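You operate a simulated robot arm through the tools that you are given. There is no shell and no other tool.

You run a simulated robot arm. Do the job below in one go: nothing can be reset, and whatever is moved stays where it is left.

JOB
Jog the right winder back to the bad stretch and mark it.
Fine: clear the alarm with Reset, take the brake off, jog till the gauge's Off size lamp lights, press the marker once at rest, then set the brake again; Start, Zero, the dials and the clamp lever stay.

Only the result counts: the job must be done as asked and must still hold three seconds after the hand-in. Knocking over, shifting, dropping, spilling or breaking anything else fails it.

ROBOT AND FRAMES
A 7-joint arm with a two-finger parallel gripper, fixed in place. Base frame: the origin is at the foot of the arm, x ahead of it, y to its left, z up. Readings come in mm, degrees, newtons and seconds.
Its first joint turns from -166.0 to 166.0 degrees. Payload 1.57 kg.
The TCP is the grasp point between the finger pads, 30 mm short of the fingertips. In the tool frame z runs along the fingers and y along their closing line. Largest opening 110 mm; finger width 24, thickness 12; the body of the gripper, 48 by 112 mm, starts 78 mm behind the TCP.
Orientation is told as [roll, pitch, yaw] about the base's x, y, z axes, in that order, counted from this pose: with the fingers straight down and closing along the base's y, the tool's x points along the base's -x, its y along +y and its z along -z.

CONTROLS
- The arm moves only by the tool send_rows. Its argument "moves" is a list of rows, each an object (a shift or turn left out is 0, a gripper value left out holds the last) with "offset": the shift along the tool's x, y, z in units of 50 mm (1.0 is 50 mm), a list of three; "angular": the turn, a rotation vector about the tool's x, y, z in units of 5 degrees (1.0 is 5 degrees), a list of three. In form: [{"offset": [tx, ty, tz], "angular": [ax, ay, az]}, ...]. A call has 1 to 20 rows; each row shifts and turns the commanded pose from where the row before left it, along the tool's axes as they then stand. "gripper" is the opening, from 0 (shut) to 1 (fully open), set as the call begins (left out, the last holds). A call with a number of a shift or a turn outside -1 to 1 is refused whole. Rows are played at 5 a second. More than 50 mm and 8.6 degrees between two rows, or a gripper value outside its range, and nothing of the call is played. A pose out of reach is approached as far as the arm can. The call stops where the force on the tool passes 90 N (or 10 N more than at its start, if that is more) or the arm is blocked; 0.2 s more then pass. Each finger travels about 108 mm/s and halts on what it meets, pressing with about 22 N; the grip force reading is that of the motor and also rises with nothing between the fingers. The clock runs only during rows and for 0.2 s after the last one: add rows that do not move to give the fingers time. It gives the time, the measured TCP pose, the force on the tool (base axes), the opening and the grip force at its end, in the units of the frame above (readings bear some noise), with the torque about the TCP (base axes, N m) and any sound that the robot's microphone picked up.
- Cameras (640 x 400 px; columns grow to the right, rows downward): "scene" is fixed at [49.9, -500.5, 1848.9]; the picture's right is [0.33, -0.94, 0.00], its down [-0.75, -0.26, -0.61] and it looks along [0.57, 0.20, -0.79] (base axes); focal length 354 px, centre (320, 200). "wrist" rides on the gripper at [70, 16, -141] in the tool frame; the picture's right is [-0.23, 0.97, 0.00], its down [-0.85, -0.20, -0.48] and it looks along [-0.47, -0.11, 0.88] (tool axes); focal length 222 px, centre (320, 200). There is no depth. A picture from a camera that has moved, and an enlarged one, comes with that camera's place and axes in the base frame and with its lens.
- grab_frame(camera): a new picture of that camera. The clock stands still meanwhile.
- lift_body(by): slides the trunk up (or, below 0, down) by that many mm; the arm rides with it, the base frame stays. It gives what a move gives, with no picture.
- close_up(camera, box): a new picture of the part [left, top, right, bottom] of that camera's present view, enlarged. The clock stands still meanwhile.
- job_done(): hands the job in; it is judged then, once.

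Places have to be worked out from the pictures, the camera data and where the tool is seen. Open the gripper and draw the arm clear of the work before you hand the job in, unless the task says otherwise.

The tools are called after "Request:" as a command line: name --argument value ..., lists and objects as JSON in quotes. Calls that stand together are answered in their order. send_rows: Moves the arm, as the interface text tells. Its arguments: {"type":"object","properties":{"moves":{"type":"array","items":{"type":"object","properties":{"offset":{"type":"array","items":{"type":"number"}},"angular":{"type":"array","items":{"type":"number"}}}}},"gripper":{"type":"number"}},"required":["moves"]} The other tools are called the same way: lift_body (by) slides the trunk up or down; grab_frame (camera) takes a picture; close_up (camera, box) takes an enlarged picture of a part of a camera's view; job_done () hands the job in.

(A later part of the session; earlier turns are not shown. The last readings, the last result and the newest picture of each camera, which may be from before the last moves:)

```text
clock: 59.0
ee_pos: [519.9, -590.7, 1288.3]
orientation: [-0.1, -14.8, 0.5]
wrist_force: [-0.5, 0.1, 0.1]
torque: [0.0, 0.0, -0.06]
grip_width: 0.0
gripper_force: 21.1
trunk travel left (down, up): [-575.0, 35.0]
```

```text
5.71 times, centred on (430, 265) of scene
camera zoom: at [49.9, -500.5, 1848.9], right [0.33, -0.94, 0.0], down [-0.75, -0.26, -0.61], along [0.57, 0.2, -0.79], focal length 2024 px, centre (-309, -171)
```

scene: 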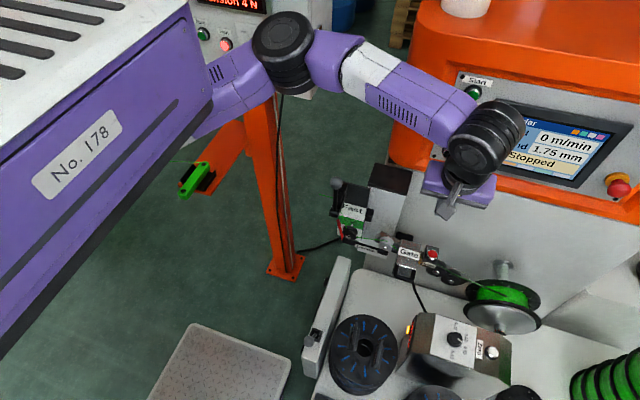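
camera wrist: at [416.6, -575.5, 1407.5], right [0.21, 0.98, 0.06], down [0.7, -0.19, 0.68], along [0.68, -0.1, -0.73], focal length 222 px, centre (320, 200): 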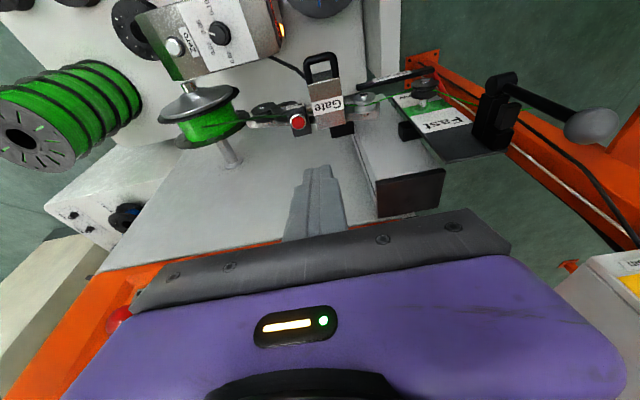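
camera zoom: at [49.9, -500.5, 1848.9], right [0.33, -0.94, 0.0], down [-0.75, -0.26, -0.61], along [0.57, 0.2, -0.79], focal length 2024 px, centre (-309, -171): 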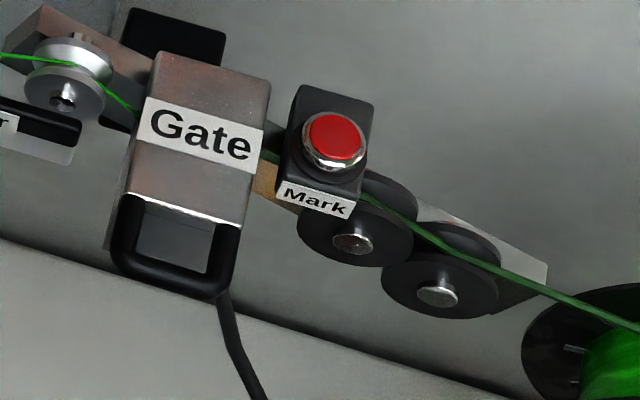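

The Mark button faces up on its black block (label on the front). I move lower for an accurate measurement, staying at x≈515 in front of it.

Request:
send_rows --moves '[{"offset": [0.2, -0.4, 0]}, {"offset": [0.2, -0.4, 0]}, {"offset": [0.207, 0, 0.773]}, {"offset": [0.207, 0, 0.773]}, {"offset": [0.207, 0, 0.773]}, {"offset": [0.1, 0, 0.38]}]'

Request:
grab_frame --camera "wrist"

Request:
close_up --camera "wrist" --box '[220, 30, 400, 190]'

Request:
grab_frame --camera "scene"

```text
clock: 60.4
ee_pos: [498.0, -631.3, 1144.1]
orientation: [-0.1, -15.0, 0.5]
wrist_force: [-0.3, 0.0, -0.2]
torque: [0.0, 0.01, 0.0]
grip_width: 0.0
gripper_force: 21.3
trunk travel left (down, up): [-575.0, 35.0]
```

```text
taken
camera wrist: at [394.1, -616.2, 1262.4], right [0.21, 0.98, 0.06], down [0.7, -0.19, 0.68], along [0.68, -0.1, -0.73], focal length 222 px, centre (320, 200)
```

wrist: 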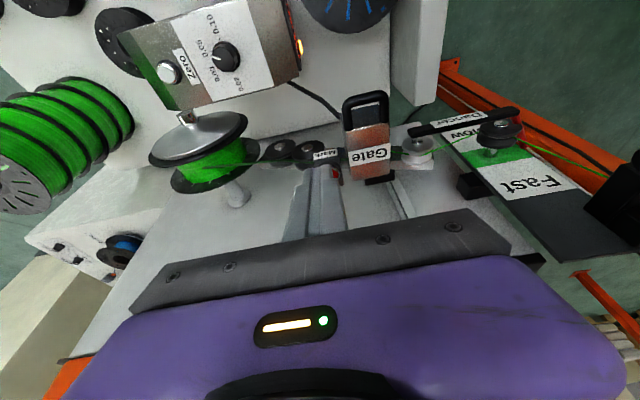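

```text
2.50 times, centred on (310, 110) of wrist
camera zoom: at [394.1, -616.2, 1262.4], right [0.21, 0.98, 0.06], down [0.7, -0.19, 0.68], along [0.68, -0.1, -0.73], focal length 555 px, centre (345, 425)
```

zoom: 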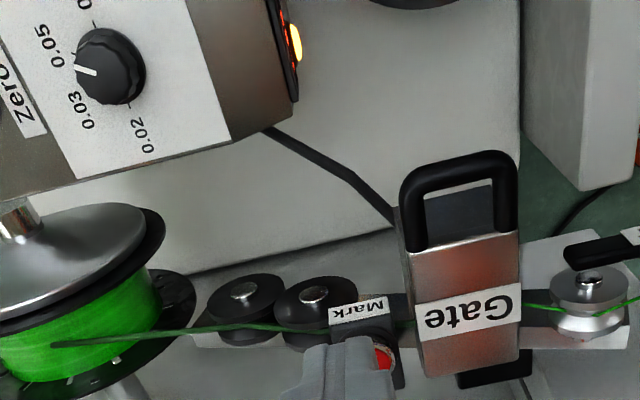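

```text
taken
```

scene: 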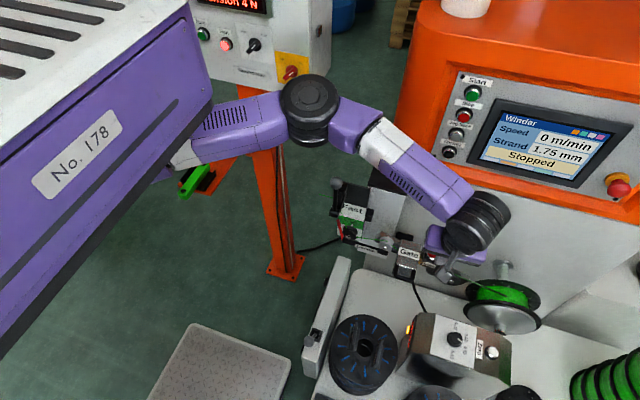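

The lamp is still lit. The finger hides the button partly, so I shift left 60 mm to view it.

Request:
send_rows --moves '[{"offset": [0, 0.6, 0]}, {"offset": [0, 0.6, 0]}]'

Request:
close_up --camera "wrist" --box '[200, 60, 360, 200]'

```text
clock: 61.0
ee_pos: [496.8, -572.3, 1144.4]
orientation: [0.0, -14.8, 0.4]
wrist_force: [0.6, 0.1, 0.1]
torque: [0.07, -0.01, 0.01]
grip_width: 0.0
gripper_force: 21.2
trunk travel left (down, up): [-575.0, 35.0]
```

```text
2.86 times, centred on (280, 130) of wrist
camera zoom: at [393.6, -556.9, 1263.2], right [0.21, 0.98, 0.06], down [0.7, -0.19, 0.68], along [0.68, -0.1, -0.73], focal length 635 px, centre (434, 400)
```

zoom: 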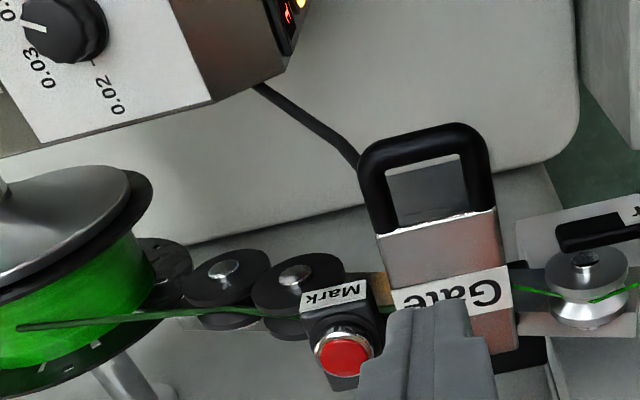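

I estimate the Mark button cap at ≈(584,-629,1012), with the Gate's top at about the same height. I straighten the tool to vertical and hover ~55 mm above it to check alignment.

Request:
send_rows --moves '[{"angular": [0, 1, 0]}, {"angular": [0, 1, 0]}, {"angular": [0, 0.96, 0]}, {"offset": [-0.58, -0.38, 0.29]}, {"offset": [-0.58, -0.38, 0.29]}, {"offset": [-0.58, -0.38, 0.29]}]'

Request:
grab_frame --camera "wrist"

Request:
close_up --camera "wrist" --box '[260, 110, 380, 210]'

Request:
close_up --camera "scene" --box '[390, 180, 520, 290]'

```text
clock: 62.4
ee_pos: [587.9, -623.6, 1101.0]
orientation: [0.0, -0.1, 0.3]
wrist_force: [0.4, 0.5, 1.1]
torque: [-0.03, 0.01, -0.03]
grip_width: 0.1
gripper_force: 21.2
trunk travel left (down, up): [-575.0, 35.0]
```

```text
taken
camera wrist: at [517.9, -607.3, 1242.6], right [0.22, 0.98, 0.0], down [0.86, -0.19, 0.48], along [0.47, -0.11, -0.88], focal length 222 px, centre (320, 200)
```

wrist: 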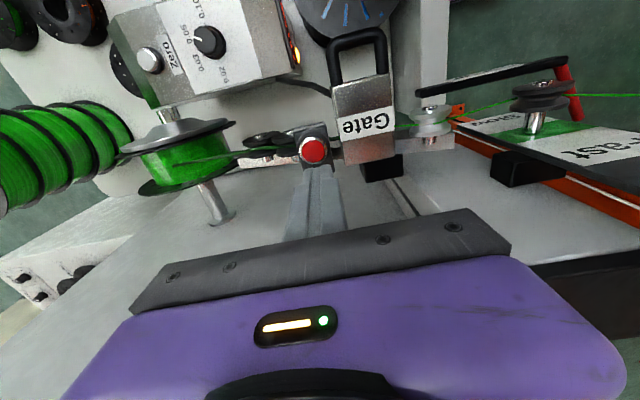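

```text
4.00 times, centred on (320, 160) of wrist
camera zoom: at [517.9, -607.3, 1242.6], right [0.22, 0.98, 0.0], down [0.86, -0.19, 0.48], along [0.47, -0.11, -0.88], focal length 888 px, centre (320, 360)
```

zoom: 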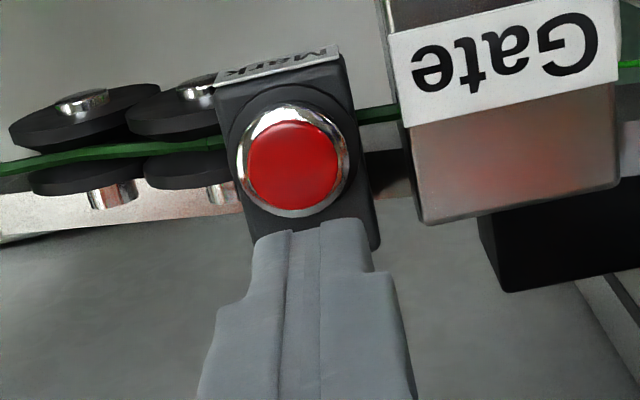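

```text
3.64 times, centred on (455, 235) of scene
camera zoom: at [49.9, -500.5, 1848.9], right [0.33, -0.94, 0.0], down [-0.75, -0.26, -0.61], along [0.57, 0.2, -0.79], focal length 1288 px, centre (-171, 73)
```

zoom: 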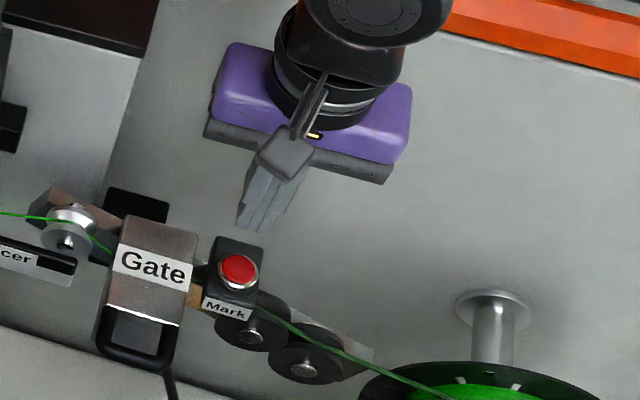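

Refined: Mark cap at (583.4,-631,1008); the tip is at (588,-624,1071). I correct the offset and descend to ~15 mm above.

Request:
send_rows --moves '[{"offset": [0.09, -0.14, 0]}, {"offset": [0, 0, 0.5]}, {"offset": [0, 0, 0.4]}]'

Request:
close_up --camera "wrist" --box '[240, 100, 400, 220]'

Request:
close_up --camera "scene" --box '[390, 210, 490, 300]'

```text
clock: 63.2
ee_pos: [581.7, -632.0, 1055.1]
orientation: [-0.2, -0.1, 0.4]
wrist_force: [-0.2, -0.4, 0.4]
torque: [-0.02, -0.02, 0.0]
grip_width: 0.0
gripper_force: 21.1
trunk travel left (down, up): [-575.0, 35.0]
```

```text
3.33 times, centred on (320, 160) of wrist
camera zoom: at [512.0, -617.6, 1196.3], right [0.22, 0.98, 0.0], down [0.86, -0.19, 0.48], along [0.47, -0.11, -0.88], focal length 740 px, centre (320, 333)
```

zoom: 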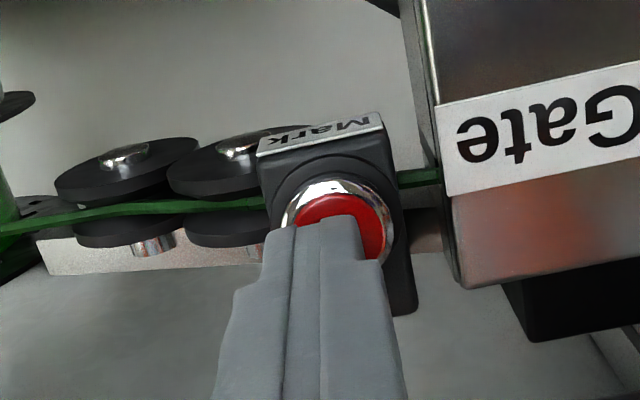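

```text
4.44 times, centred on (440, 255) of scene
camera zoom: at [49.9, -500.5, 1848.9], right [0.33, -0.94, 0.0], down [-0.75, -0.26, -0.61], along [0.57, 0.2, -0.79], focal length 1574 px, centre (-213, -44)
```

zoom: 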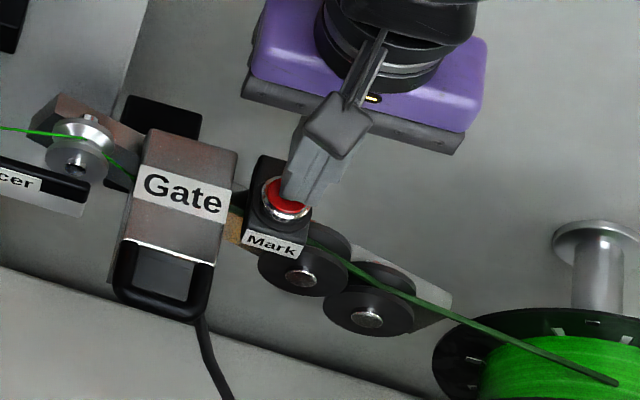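

The x alignment is good; y needs +4 mm. I correct and creep down in small steps.

Request:
send_rows --moves '[{"offset": [0, 0.08, 0]}, {"offset": [0, 0, 0.14]}]'

Request:
close_up --camera "wrist" --box '[240, 100, 400, 220]'

Request:
close_up --camera "scene" --box '[390, 210, 490, 300]'

Request:
close_up --camera "scene" --box '[380, 290, 500, 370]'

```text
clock: 63.8
ee_pos: [582.3, -630.7, 1049.6]
orientation: [-0.1, -0.1, 0.4]
wrist_force: [-0.8, 1.1, 1.1]
torque: [0.0, 0.04, 0.0]
grip_width: 0.0
gripper_force: 21.5
trunk travel left (down, up): [-575.0, 35.0]
```

```text
3.33 times, centred on (320, 160) of wrist
camera zoom: at [512.3, -615.0, 1191.0], right [0.22, 0.98, 0.0], down [0.86, -0.19, 0.48], along [0.47, -0.11, -0.88], focal length 740 px, centre (320, 333)
```

zoom: 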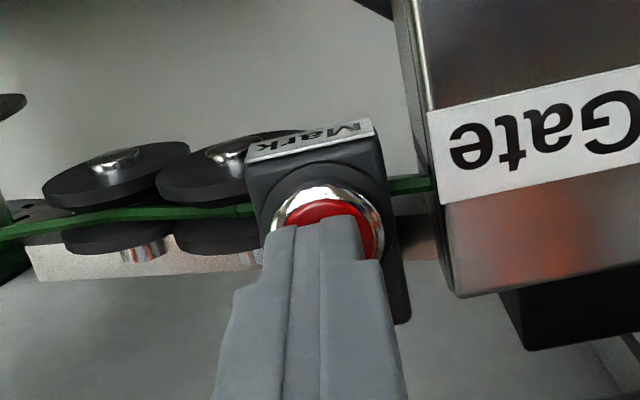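

```text
4.44 times, centred on (440, 255) of scene
camera zoom: at [49.9, -500.5, 1848.9], right [0.33, -0.94, 0.0], down [-0.75, -0.26, -0.61], along [0.57, 0.2, -0.79], focal length 1574 px, centre (-213, -44)
```

zoom: 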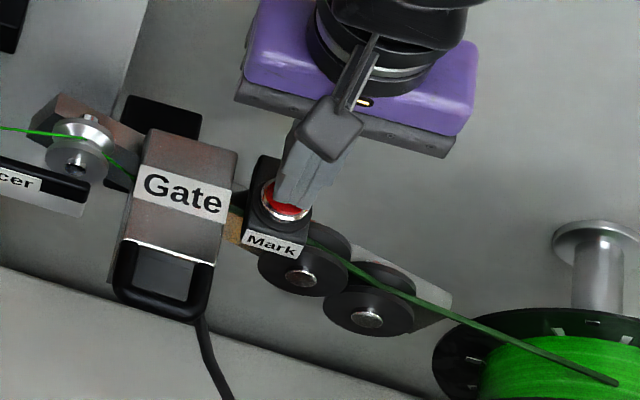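

```text
5.00 times, centred on (440, 330) of scene
camera zoom: at [49.9, -500.5, 1848.9], right [0.33, -0.94, 0.0], down [-0.75, -0.26, -0.61], along [0.57, 0.2, -0.79], focal length 1771 px, centre (-280, -450)
```

zoom: 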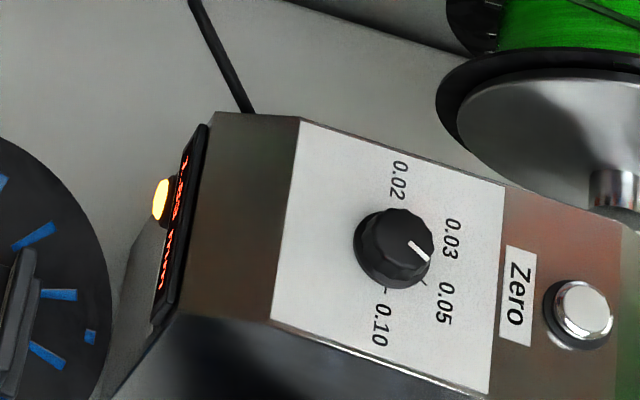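

Lamp lit, strand at rest, tip centred over Mark. I creep down 2.5–3 mm at a time.

Request:
send_rows --moves '[{"offset": [0, 0, 0.06]}, {"offset": [0, 0, 0.06]}]'

```text
clock: 64.4
ee_pos: [581.6, -629.9, 1045.3]
orientation: [-0.1, -0.3, 0.5]
wrist_force: [-2.5, 3.2, 16.7]
torque: [0.11, 0.08, -0.03]
grip_width: 0.0
gripper_force: 21.3
trunk travel left (down, up): [-575.0, 35.0]
heard: click
```

The marker clicked once. I lift straight up right away.

Request:
send_rows --moves '[{"offset": [0, 0, -0.6]}, {"offset": [0, 0, -0.9]}]'

Request:
grab_frame --camera "wrist"

Request:
close_up --camera "scene" --box '[390, 210, 490, 300]'

Request:
close_up --camera "scene" --box '[380, 290, 500, 370]'

Request:
grab_frame --camera "scene"

```text
clock: 65.0
ee_pos: [582.1, -628.6, 1116.0]
orientation: [0.0, -0.2, 0.4]
wrist_force: [-0.3, 0.1, 0.0]
torque: [0.0, 0.04, -0.02]
grip_width: 0.0
gripper_force: 21.6
trunk travel left (down, up): [-575.0, 35.0]
```

```text
taken
camera wrist: at [511.6, -613.9, 1257.2], right [0.22, 0.98, 0.0], down [0.86, -0.19, 0.48], along [0.47, -0.1, -0.88], focal length 222 px, centre (320, 200)
```

wrist: 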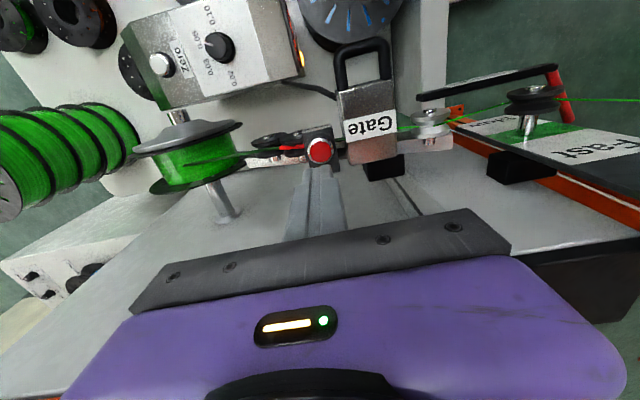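

```text
4.44 times, centred on (440, 255) of scene
camera zoom: at [49.9, -500.5, 1848.9], right [0.33, -0.94, 0.0], down [-0.75, -0.26, -0.61], along [0.57, 0.2, -0.79], focal length 1574 px, centre (-213, -44)
```

zoom: 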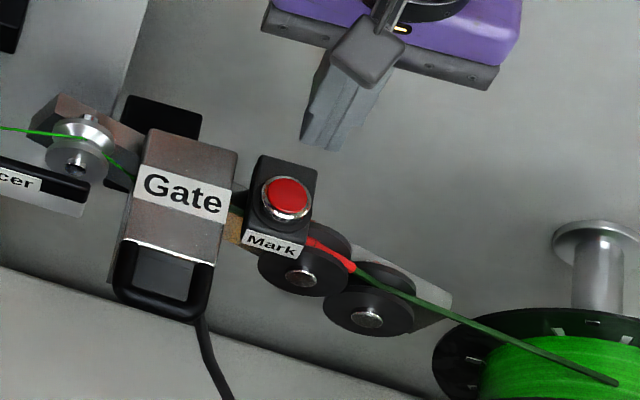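

```text
5.00 times, centred on (440, 330) of scene
camera zoom: at [49.9, -500.5, 1848.9], right [0.33, -0.94, 0.0], down [-0.75, -0.26, -0.61], along [0.57, 0.2, -0.79], focal length 1771 px, centre (-280, -450)
```

zoom: 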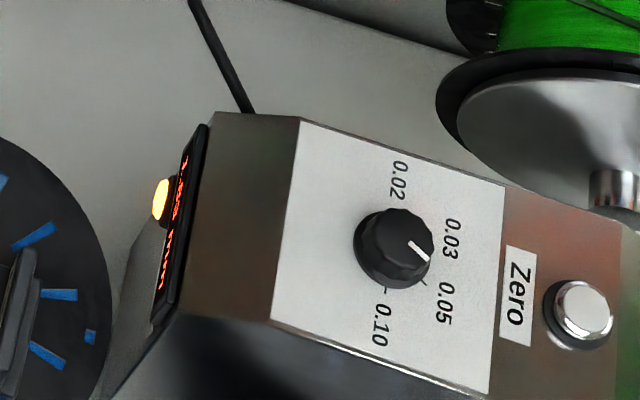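

```text
taken
```

scene: 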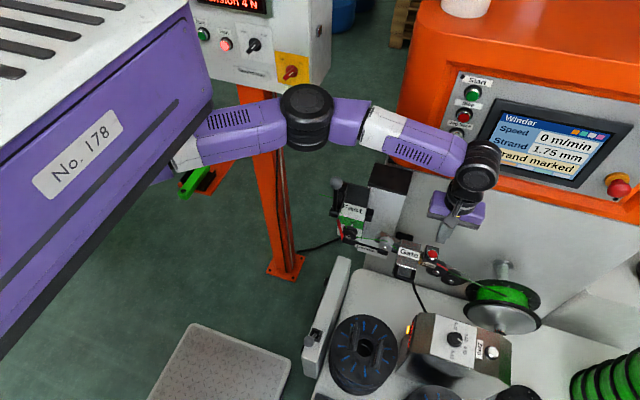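

The screen reads "Strand marked", and the red mark is on the strand. Now to set the brake again I must push the ball (≈(305,-377,848)) from its -x side toward +x. I go back, left and down, clear of everything.

Request:
send_rows --moves '[{"offset": [0.9, 0, 0]}, {"offset": [0.9, 0, 0]}, {"offset": [0.9, 0, 0]}, {"offset": [0.9, 0, 0]}, {"offset": [0, 0.9, 0]}, {"offset": [0, 0.9, 0]}, {"offset": [0, 0.9, 0]}, {"offset": [0, 0.9, 0]}, {"offset": [0, 0, 0.83]}, {"offset": [0, 0, 0.83]}, {"offset": [0, 0, 0.83]}, {"offset": [0, 0, 0.83]}]'

Request:
grab_frame --camera "wrist"

Request:
grab_frame --camera "scene"

```text
clock: 67.8
ee_pos: [403.9, -463.8, 975.5]
orientation: [-2.8, -1.1, 0.0]
wrist_force: [-0.3, 0.3, 0.2]
torque: [-0.01, -0.01, 0.02]
grip_width: 0.0
gripper_force: 20.9
trunk travel left (down, up): [-575.0, 35.0]
stopped in row 12: the arm was blocked; the commanded pose is now the measured one
```

```text
taken
camera wrist: at [332.4, -442.2, 1115.7], right [0.23, 0.97, -0.04], down [0.85, -0.18, 0.5], along [0.48, -0.15, -0.86], focal length 222 px, centre (320, 200)
```

wrist: 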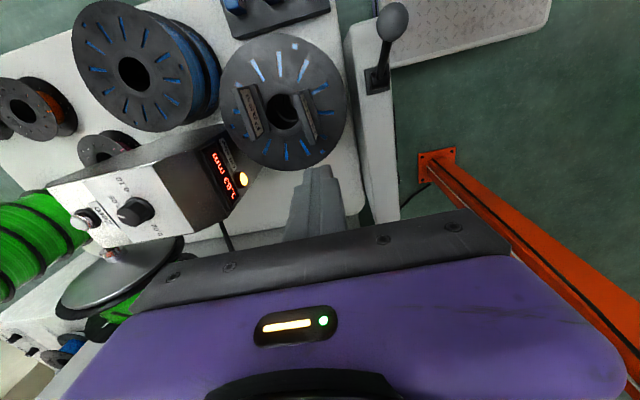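

```text
taken
```

scene: 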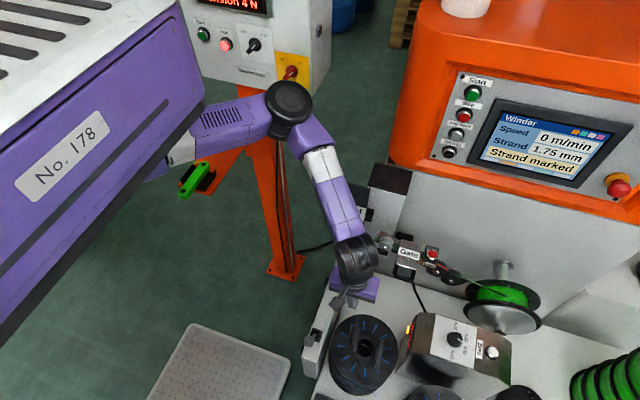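

The arm was blocked during the descent. I look closely at what it touches before anything else.

Request:
close_up --camera "scene" --box '[290, 130, 430, 300]'

Request:
close_up --camera "scene" --box '[0, 0, 340, 210]'

Request:
close_up --camera "scene" --box '[290, 230, 420, 390]'

```text
2.35 times, centred on (360, 215) of scene
camera zoom: at [49.9, -500.5, 1848.9], right [0.33, -0.94, 0.0], down [-0.75, -0.26, -0.61], along [0.57, 0.2, -0.79], focal length 833 px, centre (226, 165)
```

zoom: 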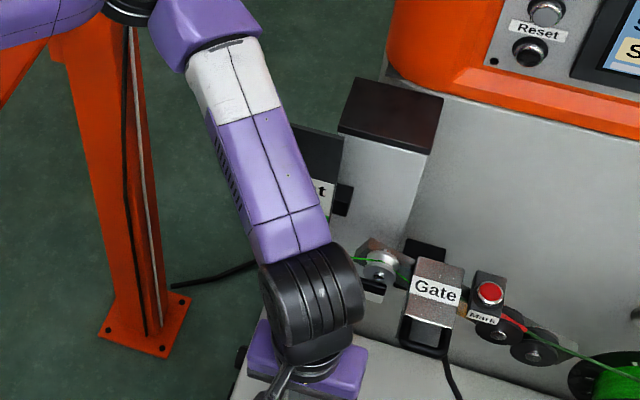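

```text
1.88 times, centred on (170, 105) of scene
camera zoom: at [49.9, -500.5, 1848.9], right [0.33, -0.94, 0.0], down [-0.75, -0.26, -0.61], along [0.57, 0.2, -0.79], focal length 667 px, centre (602, 379)
```

zoom: 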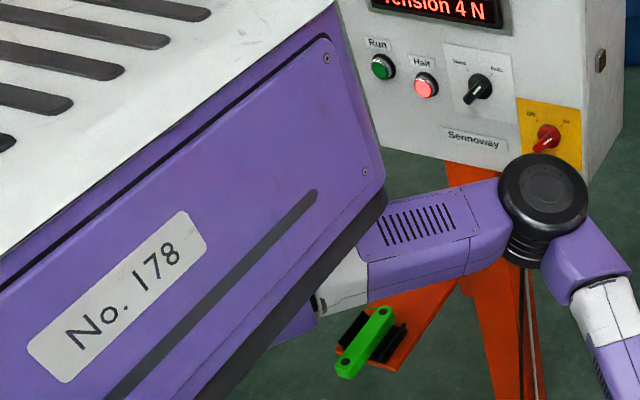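

```text
2.50 times, centred on (355, 310) of scene
camera zoom: at [49.9, -500.5, 1848.9], right [0.33, -0.94, 0.0], down [-0.75, -0.26, -0.61], along [0.57, 0.2, -0.79], focal length 886 px, centre (232, -75)
```

zoom: 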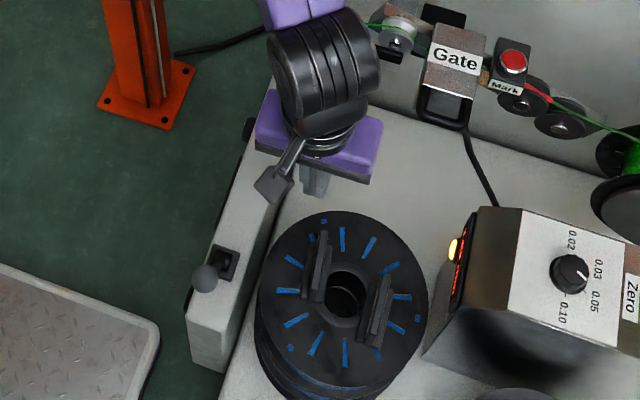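

The forearm at this upright tool pose seems to be close to the clamp lever, so I reverse: straight back up the way I came, then check the clamp lever.

Request:
send_rows --moves '[{"offset": [0, 0, -0.4]}, {"offset": [0, 0, -0.6]}]'

Request:
grab_frame --camera "scene"

```text
clock: 68.4
ee_pos: [408.1, -463.8, 1014.2]
orientation: [-1.7, -0.8, 0.4]
wrist_force: [-0.2, 0.3, -0.3]
torque: [0.01, 0.08, -0.01]
grip_width: 0.1
gripper_force: 21.6
trunk travel left (down, up): [-575.0, 35.0]
```

```text
taken
```

scene: 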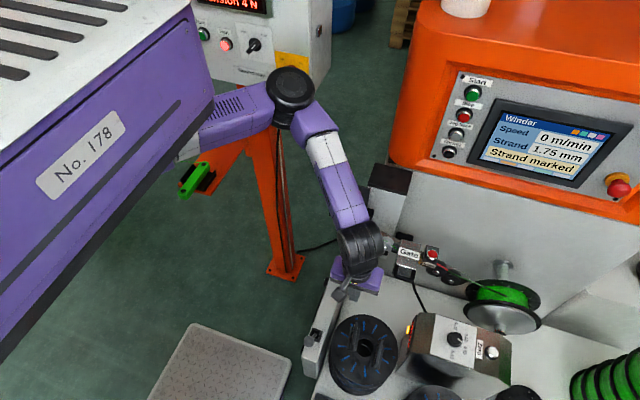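

Contact eased and the trunk is back in place. I continue up to see the clamp lever.

Request:
send_rows --moves '[{"offset": [0, 0, -0.8]}, {"offset": [0, 0, -0.8]}, {"offset": [0, -0.5, -0.4]}]'

Request:
grab_frame --camera "scene"

Request:
close_up --camera "scene" --box '[300, 160, 480, 290]'

```text
clock: 69.2
ee_pos: [404.0, -484.0, 1119.6]
orientation: [-1.9, -0.8, 0.2]
wrist_force: [0.1, -0.3, 0.6]
torque: [-0.02, -0.02, 0.01]
grip_width: 0.2
gripper_force: 21.4
trunk travel left (down, up): [-575.0, 35.0]
```

```text
taken
```

scene: 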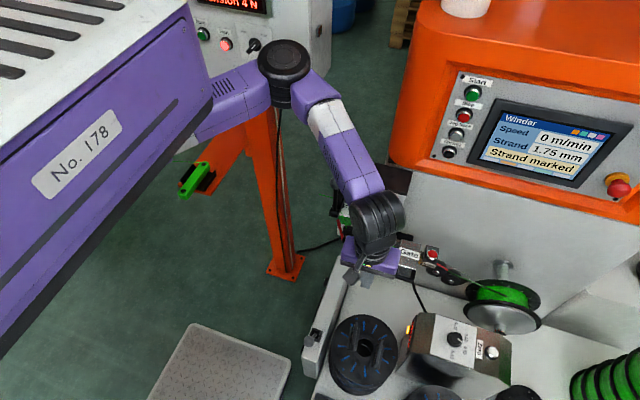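

```text
3.08 times, centred on (390, 225) of scene
camera zoom: at [49.9, -500.5, 1848.9], right [0.33, -0.94, 0.0], down [-0.75, -0.26, -0.61], along [0.57, 0.2, -0.79], focal length 1090 px, centre (105, 123)
```

zoom: 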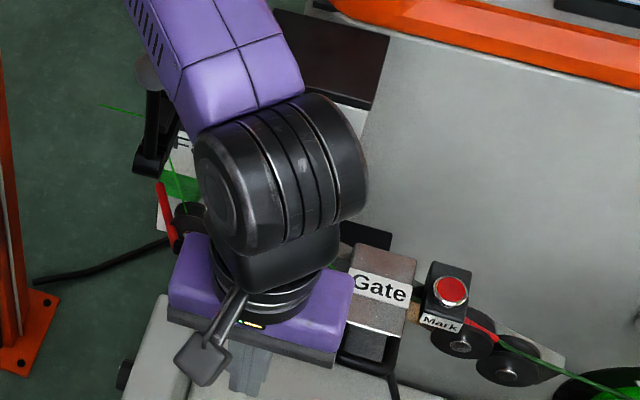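

The clamp lever looks unchanged, and trunk is in place. The path with a 15° forward lean worked before (it keeps the forearm back), so I restore that lean and the roll first.

Request:
send_rows --moves '[{"angular": [-0.38, -0.7, 0]}, {"angular": [0, -0.7, 0]}, {"angular": [0, -0.7, 0]}, {"angular": [0, -0.74, 0]}]'

Request:
grab_frame --camera "scene"

Request:
close_up --camera "scene" --box '[300, 160, 480, 290]'

Request:
grab_frame --camera "wrist"

```text
clock: 70.2
ee_pos: [405.7, -485.4, 1117.2]
orientation: [-0.1, -15.1, 0.3]
wrist_force: [-0.1, -0.2, -0.5]
torque: [-0.02, 0.0, -0.02]
grip_width: 0.1
gripper_force: 20.6
trunk travel left (down, up): [-575.0, 35.0]
```

```text
taken
```

scene: 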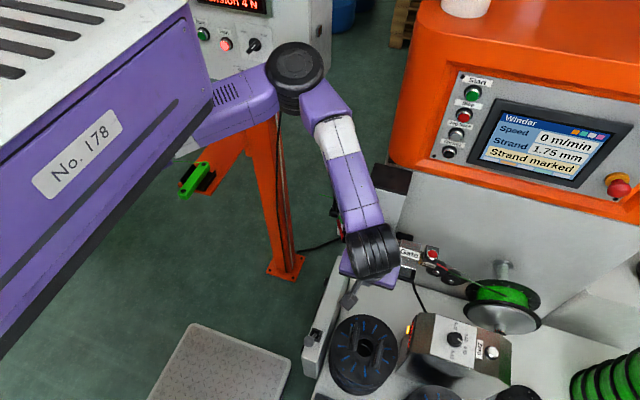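

```text
3.08 times, centred on (390, 225) of scene
camera zoom: at [49.9, -500.5, 1848.9], right [0.33, -0.94, 0.0], down [-0.75, -0.26, -0.61], along [0.57, 0.2, -0.79], focal length 1090 px, centre (105, 123)
```

zoom: 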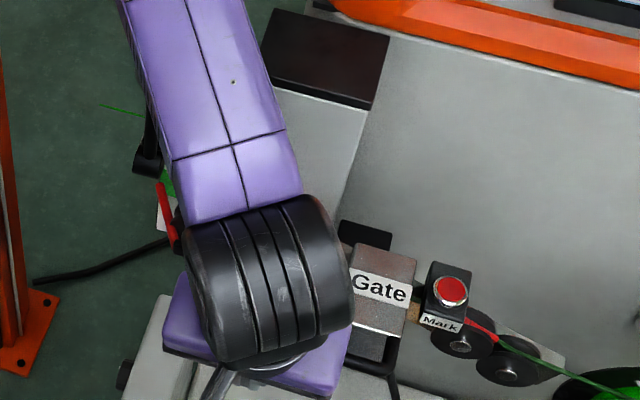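

```text
taken
camera wrist: at [302.4, -469.7, 1235.2], right [0.21, 0.98, 0.06], down [0.7, -0.19, 0.68], along [0.68, -0.11, -0.73], focal length 222 px, centre (320, 200)
```

wrist: 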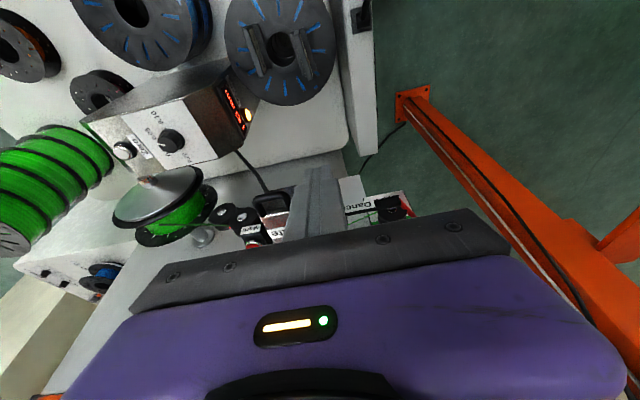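

Now the descent with the 15° lean, as before, to (397,-451,953).

Request:
send_rows --moves '[{"offset": [0.15, 0.34, 0]}, {"offset": [0, 0.34, 0]}, {"offset": [0.212, 0, 0.792]}, {"offset": [0.212, 0, 0.792]}, {"offset": [0.212, 0, 0.792]}, {"offset": [0.212, 0, 0.792]}]'

Request:
grab_frame --camera "scene"

```text
clock: 71.6
ee_pos: [401.0, -450.8, 952.0]
orientation: [-0.1, -15.0, 0.3]
wrist_force: [-0.5, -0.3, 0.5]
torque: [-0.03, 0.0, 0.0]
grip_width: 0.1
gripper_force: 21.0
trunk travel left (down, up): [-575.0, 35.0]
```

```text
taken
```

scene: 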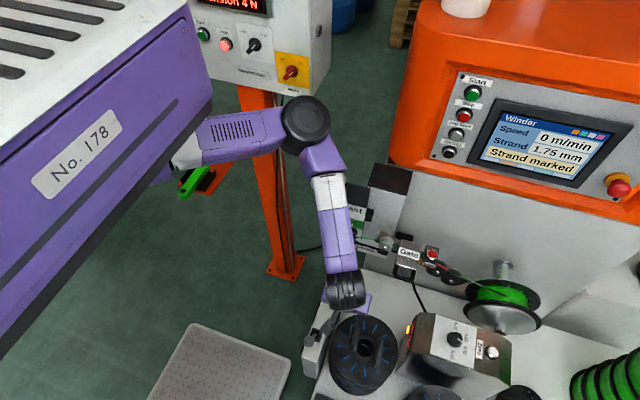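

No blocking this time. I move back toward x≈250 in steps.

Request:
send_rows --moves '[{"offset": [0.773, 0, -0.207]}, {"offset": [0.773, 0, -0.207]}, {"offset": [0.773, 0, -0.207]}]'

Request:
grab_frame --camera "scene"

Request:
grab_frame --camera "wrist"

```text
clock: 72.4
ee_pos: [279.5, -453.5, 949.7]
orientation: [-0.1, -14.9, 0.3]
wrist_force: [-0.7, -0.5, 0.6]
torque: [-0.02, 0.01, 0.01]
grip_width: 0.0
gripper_force: 21.3
trunk travel left (down, up): [-575.0, 35.0]
```

```text
taken
```

scene: 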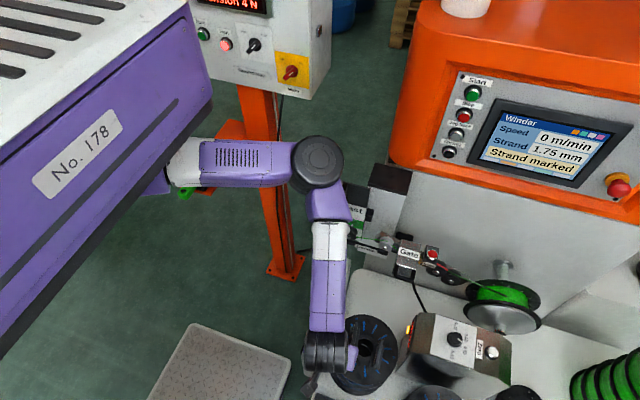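

```text
taken
camera wrist: at [175.7, -438.2, 1068.1], right [0.21, 0.98, 0.06], down [0.7, -0.19, 0.68], along [0.68, -0.11, -0.73], focal length 222 px, centre (320, 200)
```

wrist: 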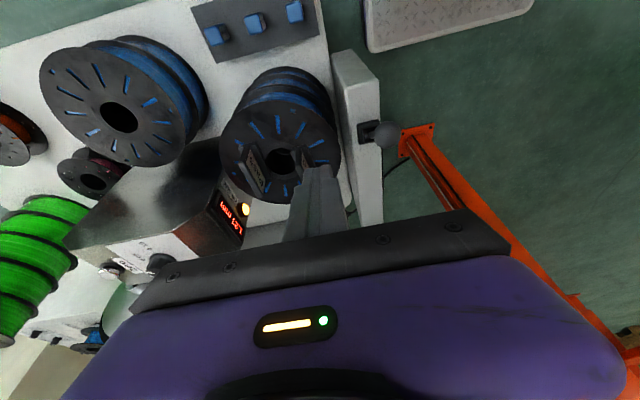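

Checking the elbow's clearance to the clamp lever before going on.

Request:
close_up --camera "scene" --box '[260, 110, 420, 260]'

```text
2.67 times, centred on (340, 185) of scene
camera zoom: at [49.9, -500.5, 1848.9], right [0.33, -0.94, 0.0], down [-0.75, -0.26, -0.61], along [0.57, 0.2, -0.79], focal length 944 px, centre (267, 240)
```

zoom: 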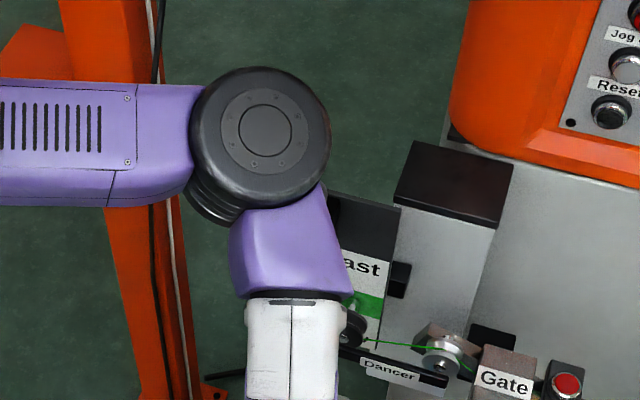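

The elbow is about 190 mm clear of the clamp lever (≈(438,-361,1407)); the earlier blocking was the upper arm against the robot's own trunk. I continue to x≈255 and then to y≈-378, still above the lever.

Request:
send_rows --moves '[{"offset": [0.483, 0, -0.129]}, {"offset": [0.1, 0.7, 0.386]}, {"offset": [0.1, 0.8, 0.386]}]'

Request:
grab_frame --camera "wrist"

Request:
grab_frame --camera "scene"

```text
clock: 73.2
ee_pos: [254.5, -375.9, 909.0]
orientation: [0.1, -15.0, 0.3]
wrist_force: [-0.4, 0.2, -0.2]
torque: [0.01, -0.01, -0.01]
grip_width: 0.0
gripper_force: 20.9
trunk travel left (down, up): [-575.0, 35.0]
```

```text
taken
camera wrist: at [150.3, -360.8, 1028.1], right [0.21, 0.97, 0.06], down [0.7, -0.2, 0.68], along [0.68, -0.11, -0.73], focal length 222 px, centre (320, 200)
```

wrist: 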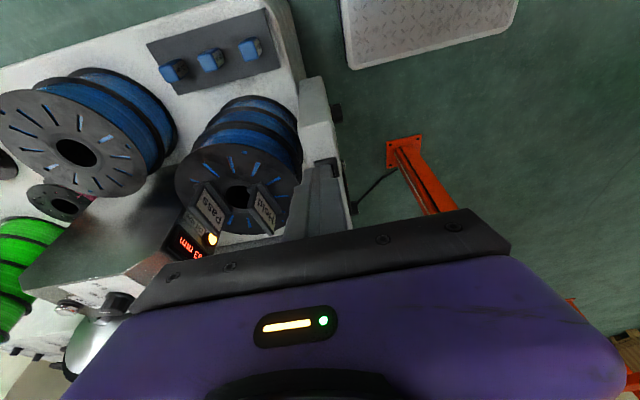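

```text
taken
```

scene: 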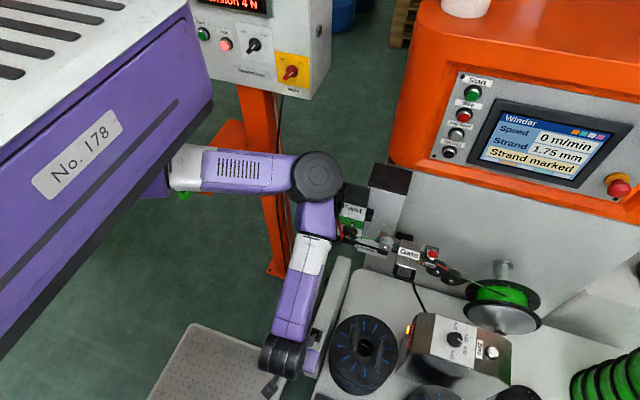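

Now behind the ball (on its -x side). I descend to ball height.

Request:
send_rows --moves '[{"offset": [0.14, 0, 0.522]}, {"offset": [0.14, 0, 0.522]}]'

Request:
grab_frame --camera "wrist"

Request:
close_up --camera "scene" --box '[230, 280, 370, 400]'

```text
clock: 73.8
ee_pos: [255.1, -376.9, 853.9]
orientation: [-0.1, -15.0, 0.3]
wrist_force: [-0.1, -0.3, -0.7]
torque: [0.04, -0.02, 0.02]
grip_width: 0.0
gripper_force: 21.9
trunk travel left (down, up): [-575.0, 35.0]
```

```text
taken
camera wrist: at [150.3, -360.6, 973.6], right [0.21, 0.98, 0.06], down [0.7, -0.19, 0.68], along [0.68, -0.11, -0.73], focal length 222 px, centre (320, 200)
```

wrist: 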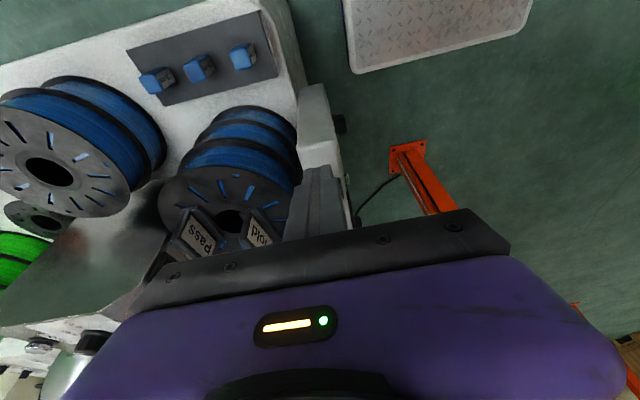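

```text
3.33 times, centred on (300, 340) of scene
camera zoom: at [49.9, -500.5, 1848.9], right [0.33, -0.94, 0.0], down [-0.75, -0.26, -0.61], along [0.57, 0.2, -0.79], focal length 1181 px, centre (387, -267)
```

zoom: 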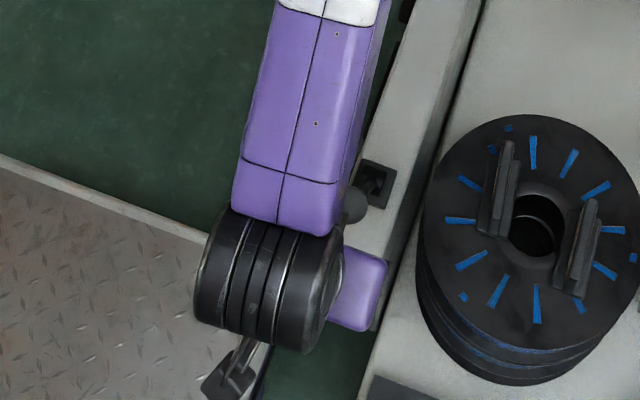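

Pushing the lever toward +x now.

Request:
send_rows --moves '[{"offset": [-0.29, 0, 0.078]}, {"offset": [-0.29, 0, 0.078]}, {"offset": [-0.29, 0, 0.078]}, {"offset": [-0.29, 0, 0.078]}]'

Request:
grab_frame --camera "wrist"

Request:
close_up --camera "scene" --box '[250, 250, 390, 370]'

```text
clock: 74.8
ee_pos: [313.9, -377.9, 856.0]
orientation: [0.0, -14.9, 0.2]
wrist_force: [0.8, 0.2, -0.5]
torque: [0.01, -0.01, 0.01]
grip_width: 0.0
gripper_force: 22.2
trunk travel left (down, up): [-575.0, 35.0]
```

```text
taken
camera wrist: at [211.5, -362.1, 975.5], right [0.21, 0.97, 0.06], down [0.7, -0.2, 0.68], along [0.68, -0.11, -0.73], focal length 222 px, centre (320, 200)
```

wrist: 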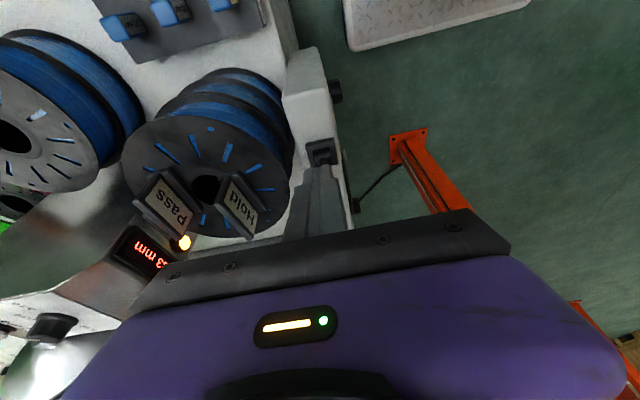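

```text
3.33 times, centred on (320, 310) of scene
camera zoom: at [49.9, -500.5, 1848.9], right [0.33, -0.94, 0.0], down [-0.75, -0.26, -0.61], along [0.57, 0.2, -0.79], focal length 1181 px, centre (320, -167)
```

zoom: 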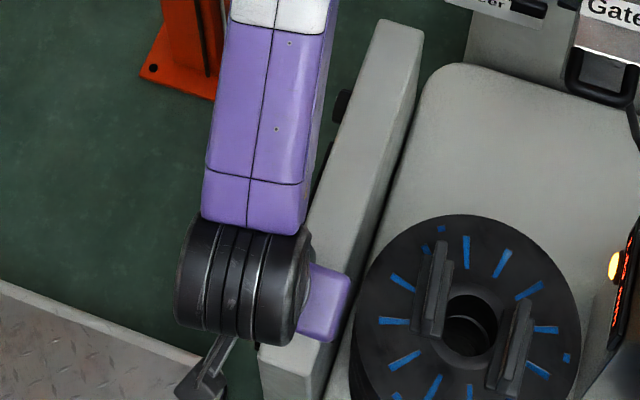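

Moving freely with the lever; continue.

Request:
send_rows --moves '[{"offset": [-0.29, 0, 0.078]}, {"offset": [-0.29, 0, 0.078]}, {"offset": [-0.29, 0, 0.078]}]'

Request:
grab_frame --camera "wrist"

Request:
grab_frame --camera "scene"

```text
clock: 75.6
ee_pos: [358.4, -377.3, 856.8]
orientation: [0.0, -15.1, 0.3]
wrist_force: [0.1, -0.8, -1.1]
torque: [-0.04, 0.01, 0.03]
grip_width: 0.0
gripper_force: 21.6
trunk travel left (down, up): [-575.0, 35.0]
```

```text
taken
camera wrist: at [255.2, -362.3, 975.7], right [0.21, 0.97, 0.06], down [0.7, -0.2, 0.68], along [0.68, -0.11, -0.73], focal length 222 px, centre (320, 200)
```

wrist: 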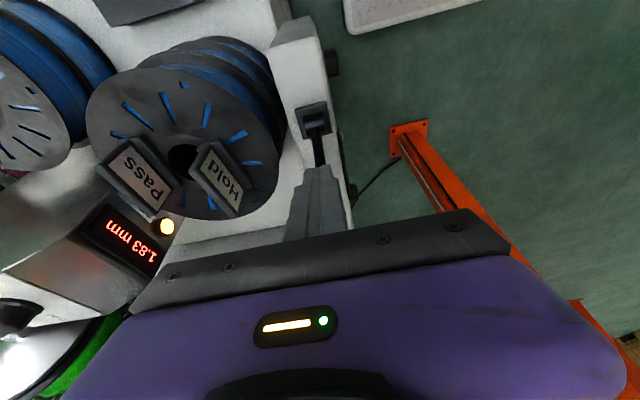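

```text
taken
```

scene: 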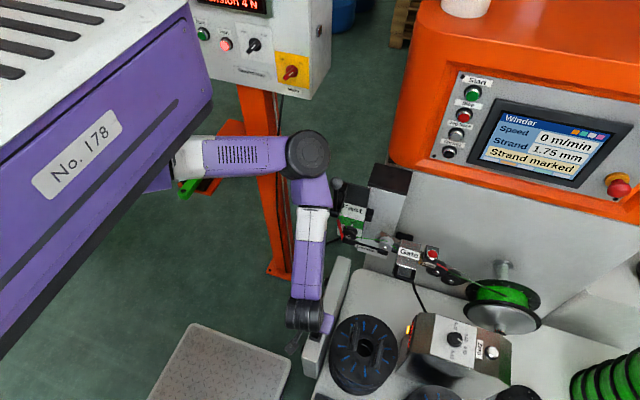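

The lever is past vertical, and the gauge shows 1.83 mm with the lamp lit. I push on to the +x end stop in smaller steps.

Request:
send_rows --moves '[{"offset": [-0.2, 0, 0.052]}, {"offset": [-0.2, 0, 0.052]}]'

```text
clock: 76.2
ee_pos: [379.7, -376.5, 856.8]
orientation: [0.0, -15.0, 0.3]
wrist_force: [1.1, 0.3, -0.2]
torque: [0.02, 0.01, -0.02]
grip_width: 0.0
gripper_force: 21.6
trunk travel left (down, up): [-575.0, 35.0]
```

Request:
send_rows --moves '[{"offset": [-0.1, 0, 0.026]}, {"offset": [-0.1, 0, 0.026]}]'

Request:
close_up --camera "wrist" --box '[240, 60, 400, 220]'

```text
clock: 76.8
ee_pos: [382.1, -375.7, 857.6]
orientation: [0.0, -14.2, 0.0]
wrist_force: [-36.8, -0.3, 6.3]
torque: [-0.14, 0.89, 0.04]
grip_width: 0.1
gripper_force: 21.3
trunk travel left (down, up): [-575.0, 35.0]
```

```text
2.50 times, centred on (320, 140) of wrist
camera zoom: at [280.3, -359.4, 977.5], right [0.22, 0.97, 0.06], down [0.71, -0.2, 0.67], along [0.67, -0.11, -0.74], focal length 555 px, centre (320, 350)
```

zoom: 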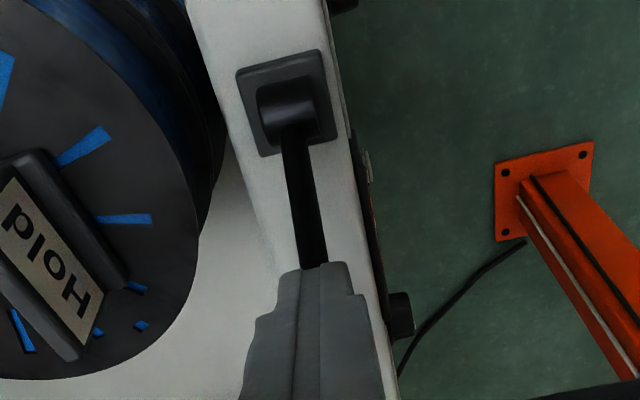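

End stop reached (37 N). I back off, lift, and verify the lever and everything else.

Request:
send_rows --moves '[{"offset": [0.3, 0, -0.08]}, {"offset": [0.5, 0, -0.13]}, {"offset": [-0.1, 0, -0.9]}, {"offset": [-0.2, 0, -0.9]}]'

Request:
grab_frame --camera "wrist"

Request:
grab_frame --camera "scene"

```text
clock: 77.8
ee_pos: [340.1, -379.3, 946.3]
orientation: [0.0, -15.0, 0.3]
wrist_force: [0.3, -1.0, -0.6]
torque: [0.0, -0.02, 0.01]
grip_width: 0.0
gripper_force: 21.1
trunk travel left (down, up): [-575.0, 35.0]
```

```text
taken
camera wrist: at [236.3, -363.9, 1064.2], right [0.21, 0.98, 0.06], down [0.7, -0.2, 0.68], along [0.68, -0.1, -0.73], focal length 222 px, centre (320, 200)
```

wrist: 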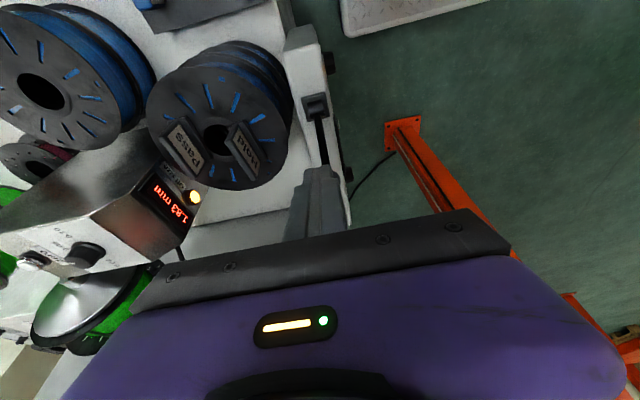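

```text
taken
```

scene: 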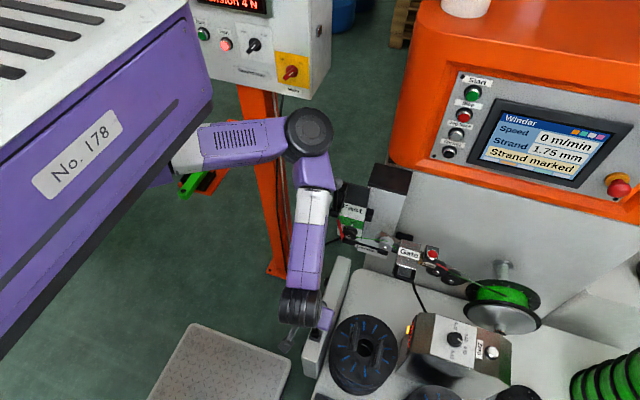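

The rod leans to +x again; I move the arm away to the right and up to see the ball clearly.

Request:
send_rows --moves '[{"offset": [0, -0.72, 0]}, {"offset": [0, -0.72, 0]}, {"offset": [-0.22, 0, -0.823]}, {"offset": [-0.22, 0, -0.823]}, {"offset": [-0.22, 0, -0.823]}, {"offset": [-0.22, 0, -0.823]}]'

Request:
grab_frame --camera "wrist"

Request:
grab_frame --camera "scene"

Request:
close_up --camera "scene" --box '[290, 250, 400, 390]'

```text
clock: 79.2
ee_pos: [342.0, -449.2, 1120.5]
orientation: [0.1, -15.0, 0.2]
wrist_force: [0.2, -0.1, -0.2]
torque: [0.04, -0.01, 0.03]
grip_width: 0.2
gripper_force: 21.7
trunk travel left (down, up): [-575.0, 35.0]
```

```text
taken
camera wrist: at [237.5, -433.8, 1238.9], right [0.22, 0.97, 0.06], down [0.7, -0.2, 0.68], along [0.68, -0.11, -0.73], focal length 222 px, centre (320, 200)
```

wrist: 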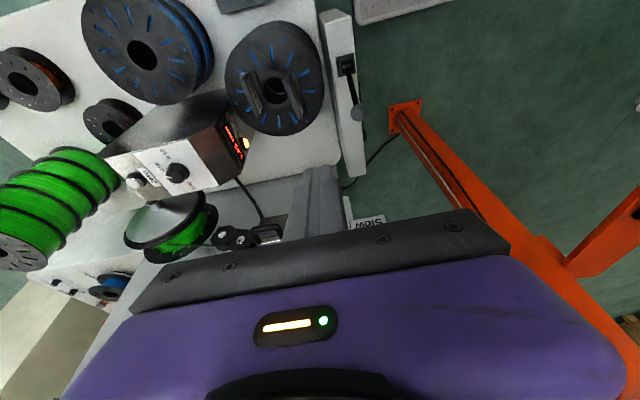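

```text
taken
```

scene: 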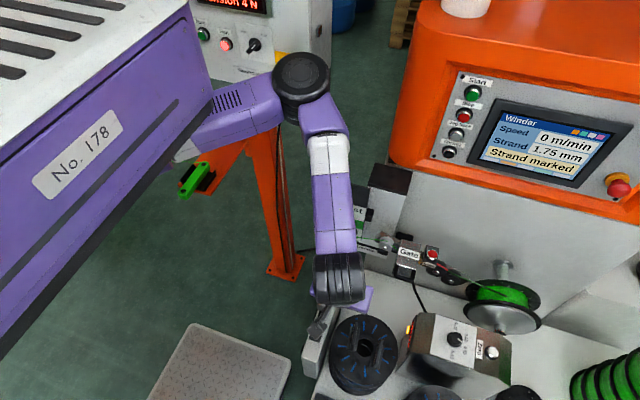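

```text
2.86 times, centred on (345, 320) of scene
camera zoom: at [49.9, -500.5, 1848.9], right [0.33, -0.94, 0.0], down [-0.75, -0.26, -0.61], along [0.57, 0.2, -0.79], focal length 1012 px, centre (249, -143)
```

zoom: 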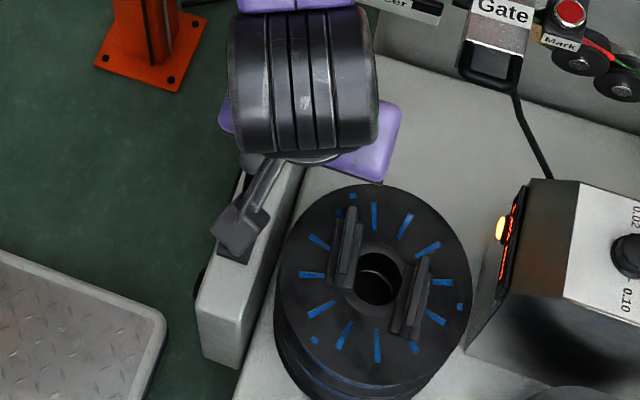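

The brake ball is back at x≈412, its original set position. I raise the arm clear and open the gripper.

Request:
send_rows --moves '[{"offset": [-0.444, 0, -0.73]}, {"offset": [-0.444, 0, -0.73]}, {"offset": [-0.444, 0, -0.73]}, {"offset": [-0.444, 0, -0.73]}, {"offset": [-0.444, 0, -0.73]}]'

Request:
grab_frame --camera "scene"

Request:
grab_frame --camera "wrist"

```text
clock: 80.4
ee_pos: [398.7, -449.4, 1320.8]
orientation: [0.0, -14.9, 0.3]
wrist_force: [-0.8, 0.0, -0.2]
torque: [0.03, 0.01, 0.01]
grip_width: 0.0
gripper_force: 20.8
trunk travel left (down, up): [-575.0, 35.0]
```

```text
taken
```

scene: 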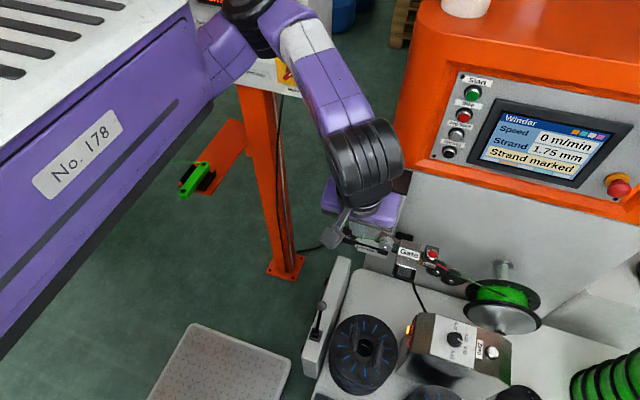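

```text
taken
camera wrist: at [295.6, -435.0, 1440.9], right [0.21, 0.97, 0.06], down [0.7, -0.2, 0.68], along [0.68, -0.11, -0.73], focal length 222 px, centre (320, 200)
```

wrist: 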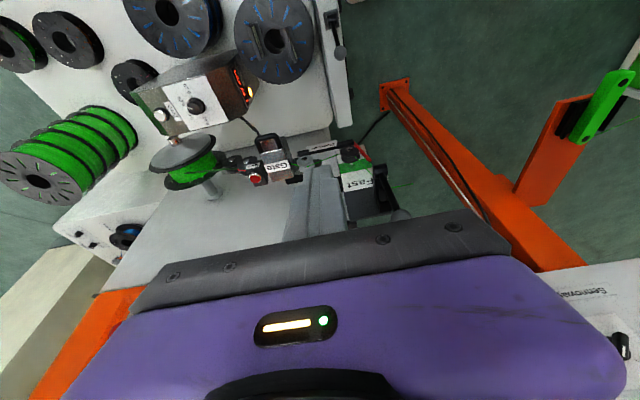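

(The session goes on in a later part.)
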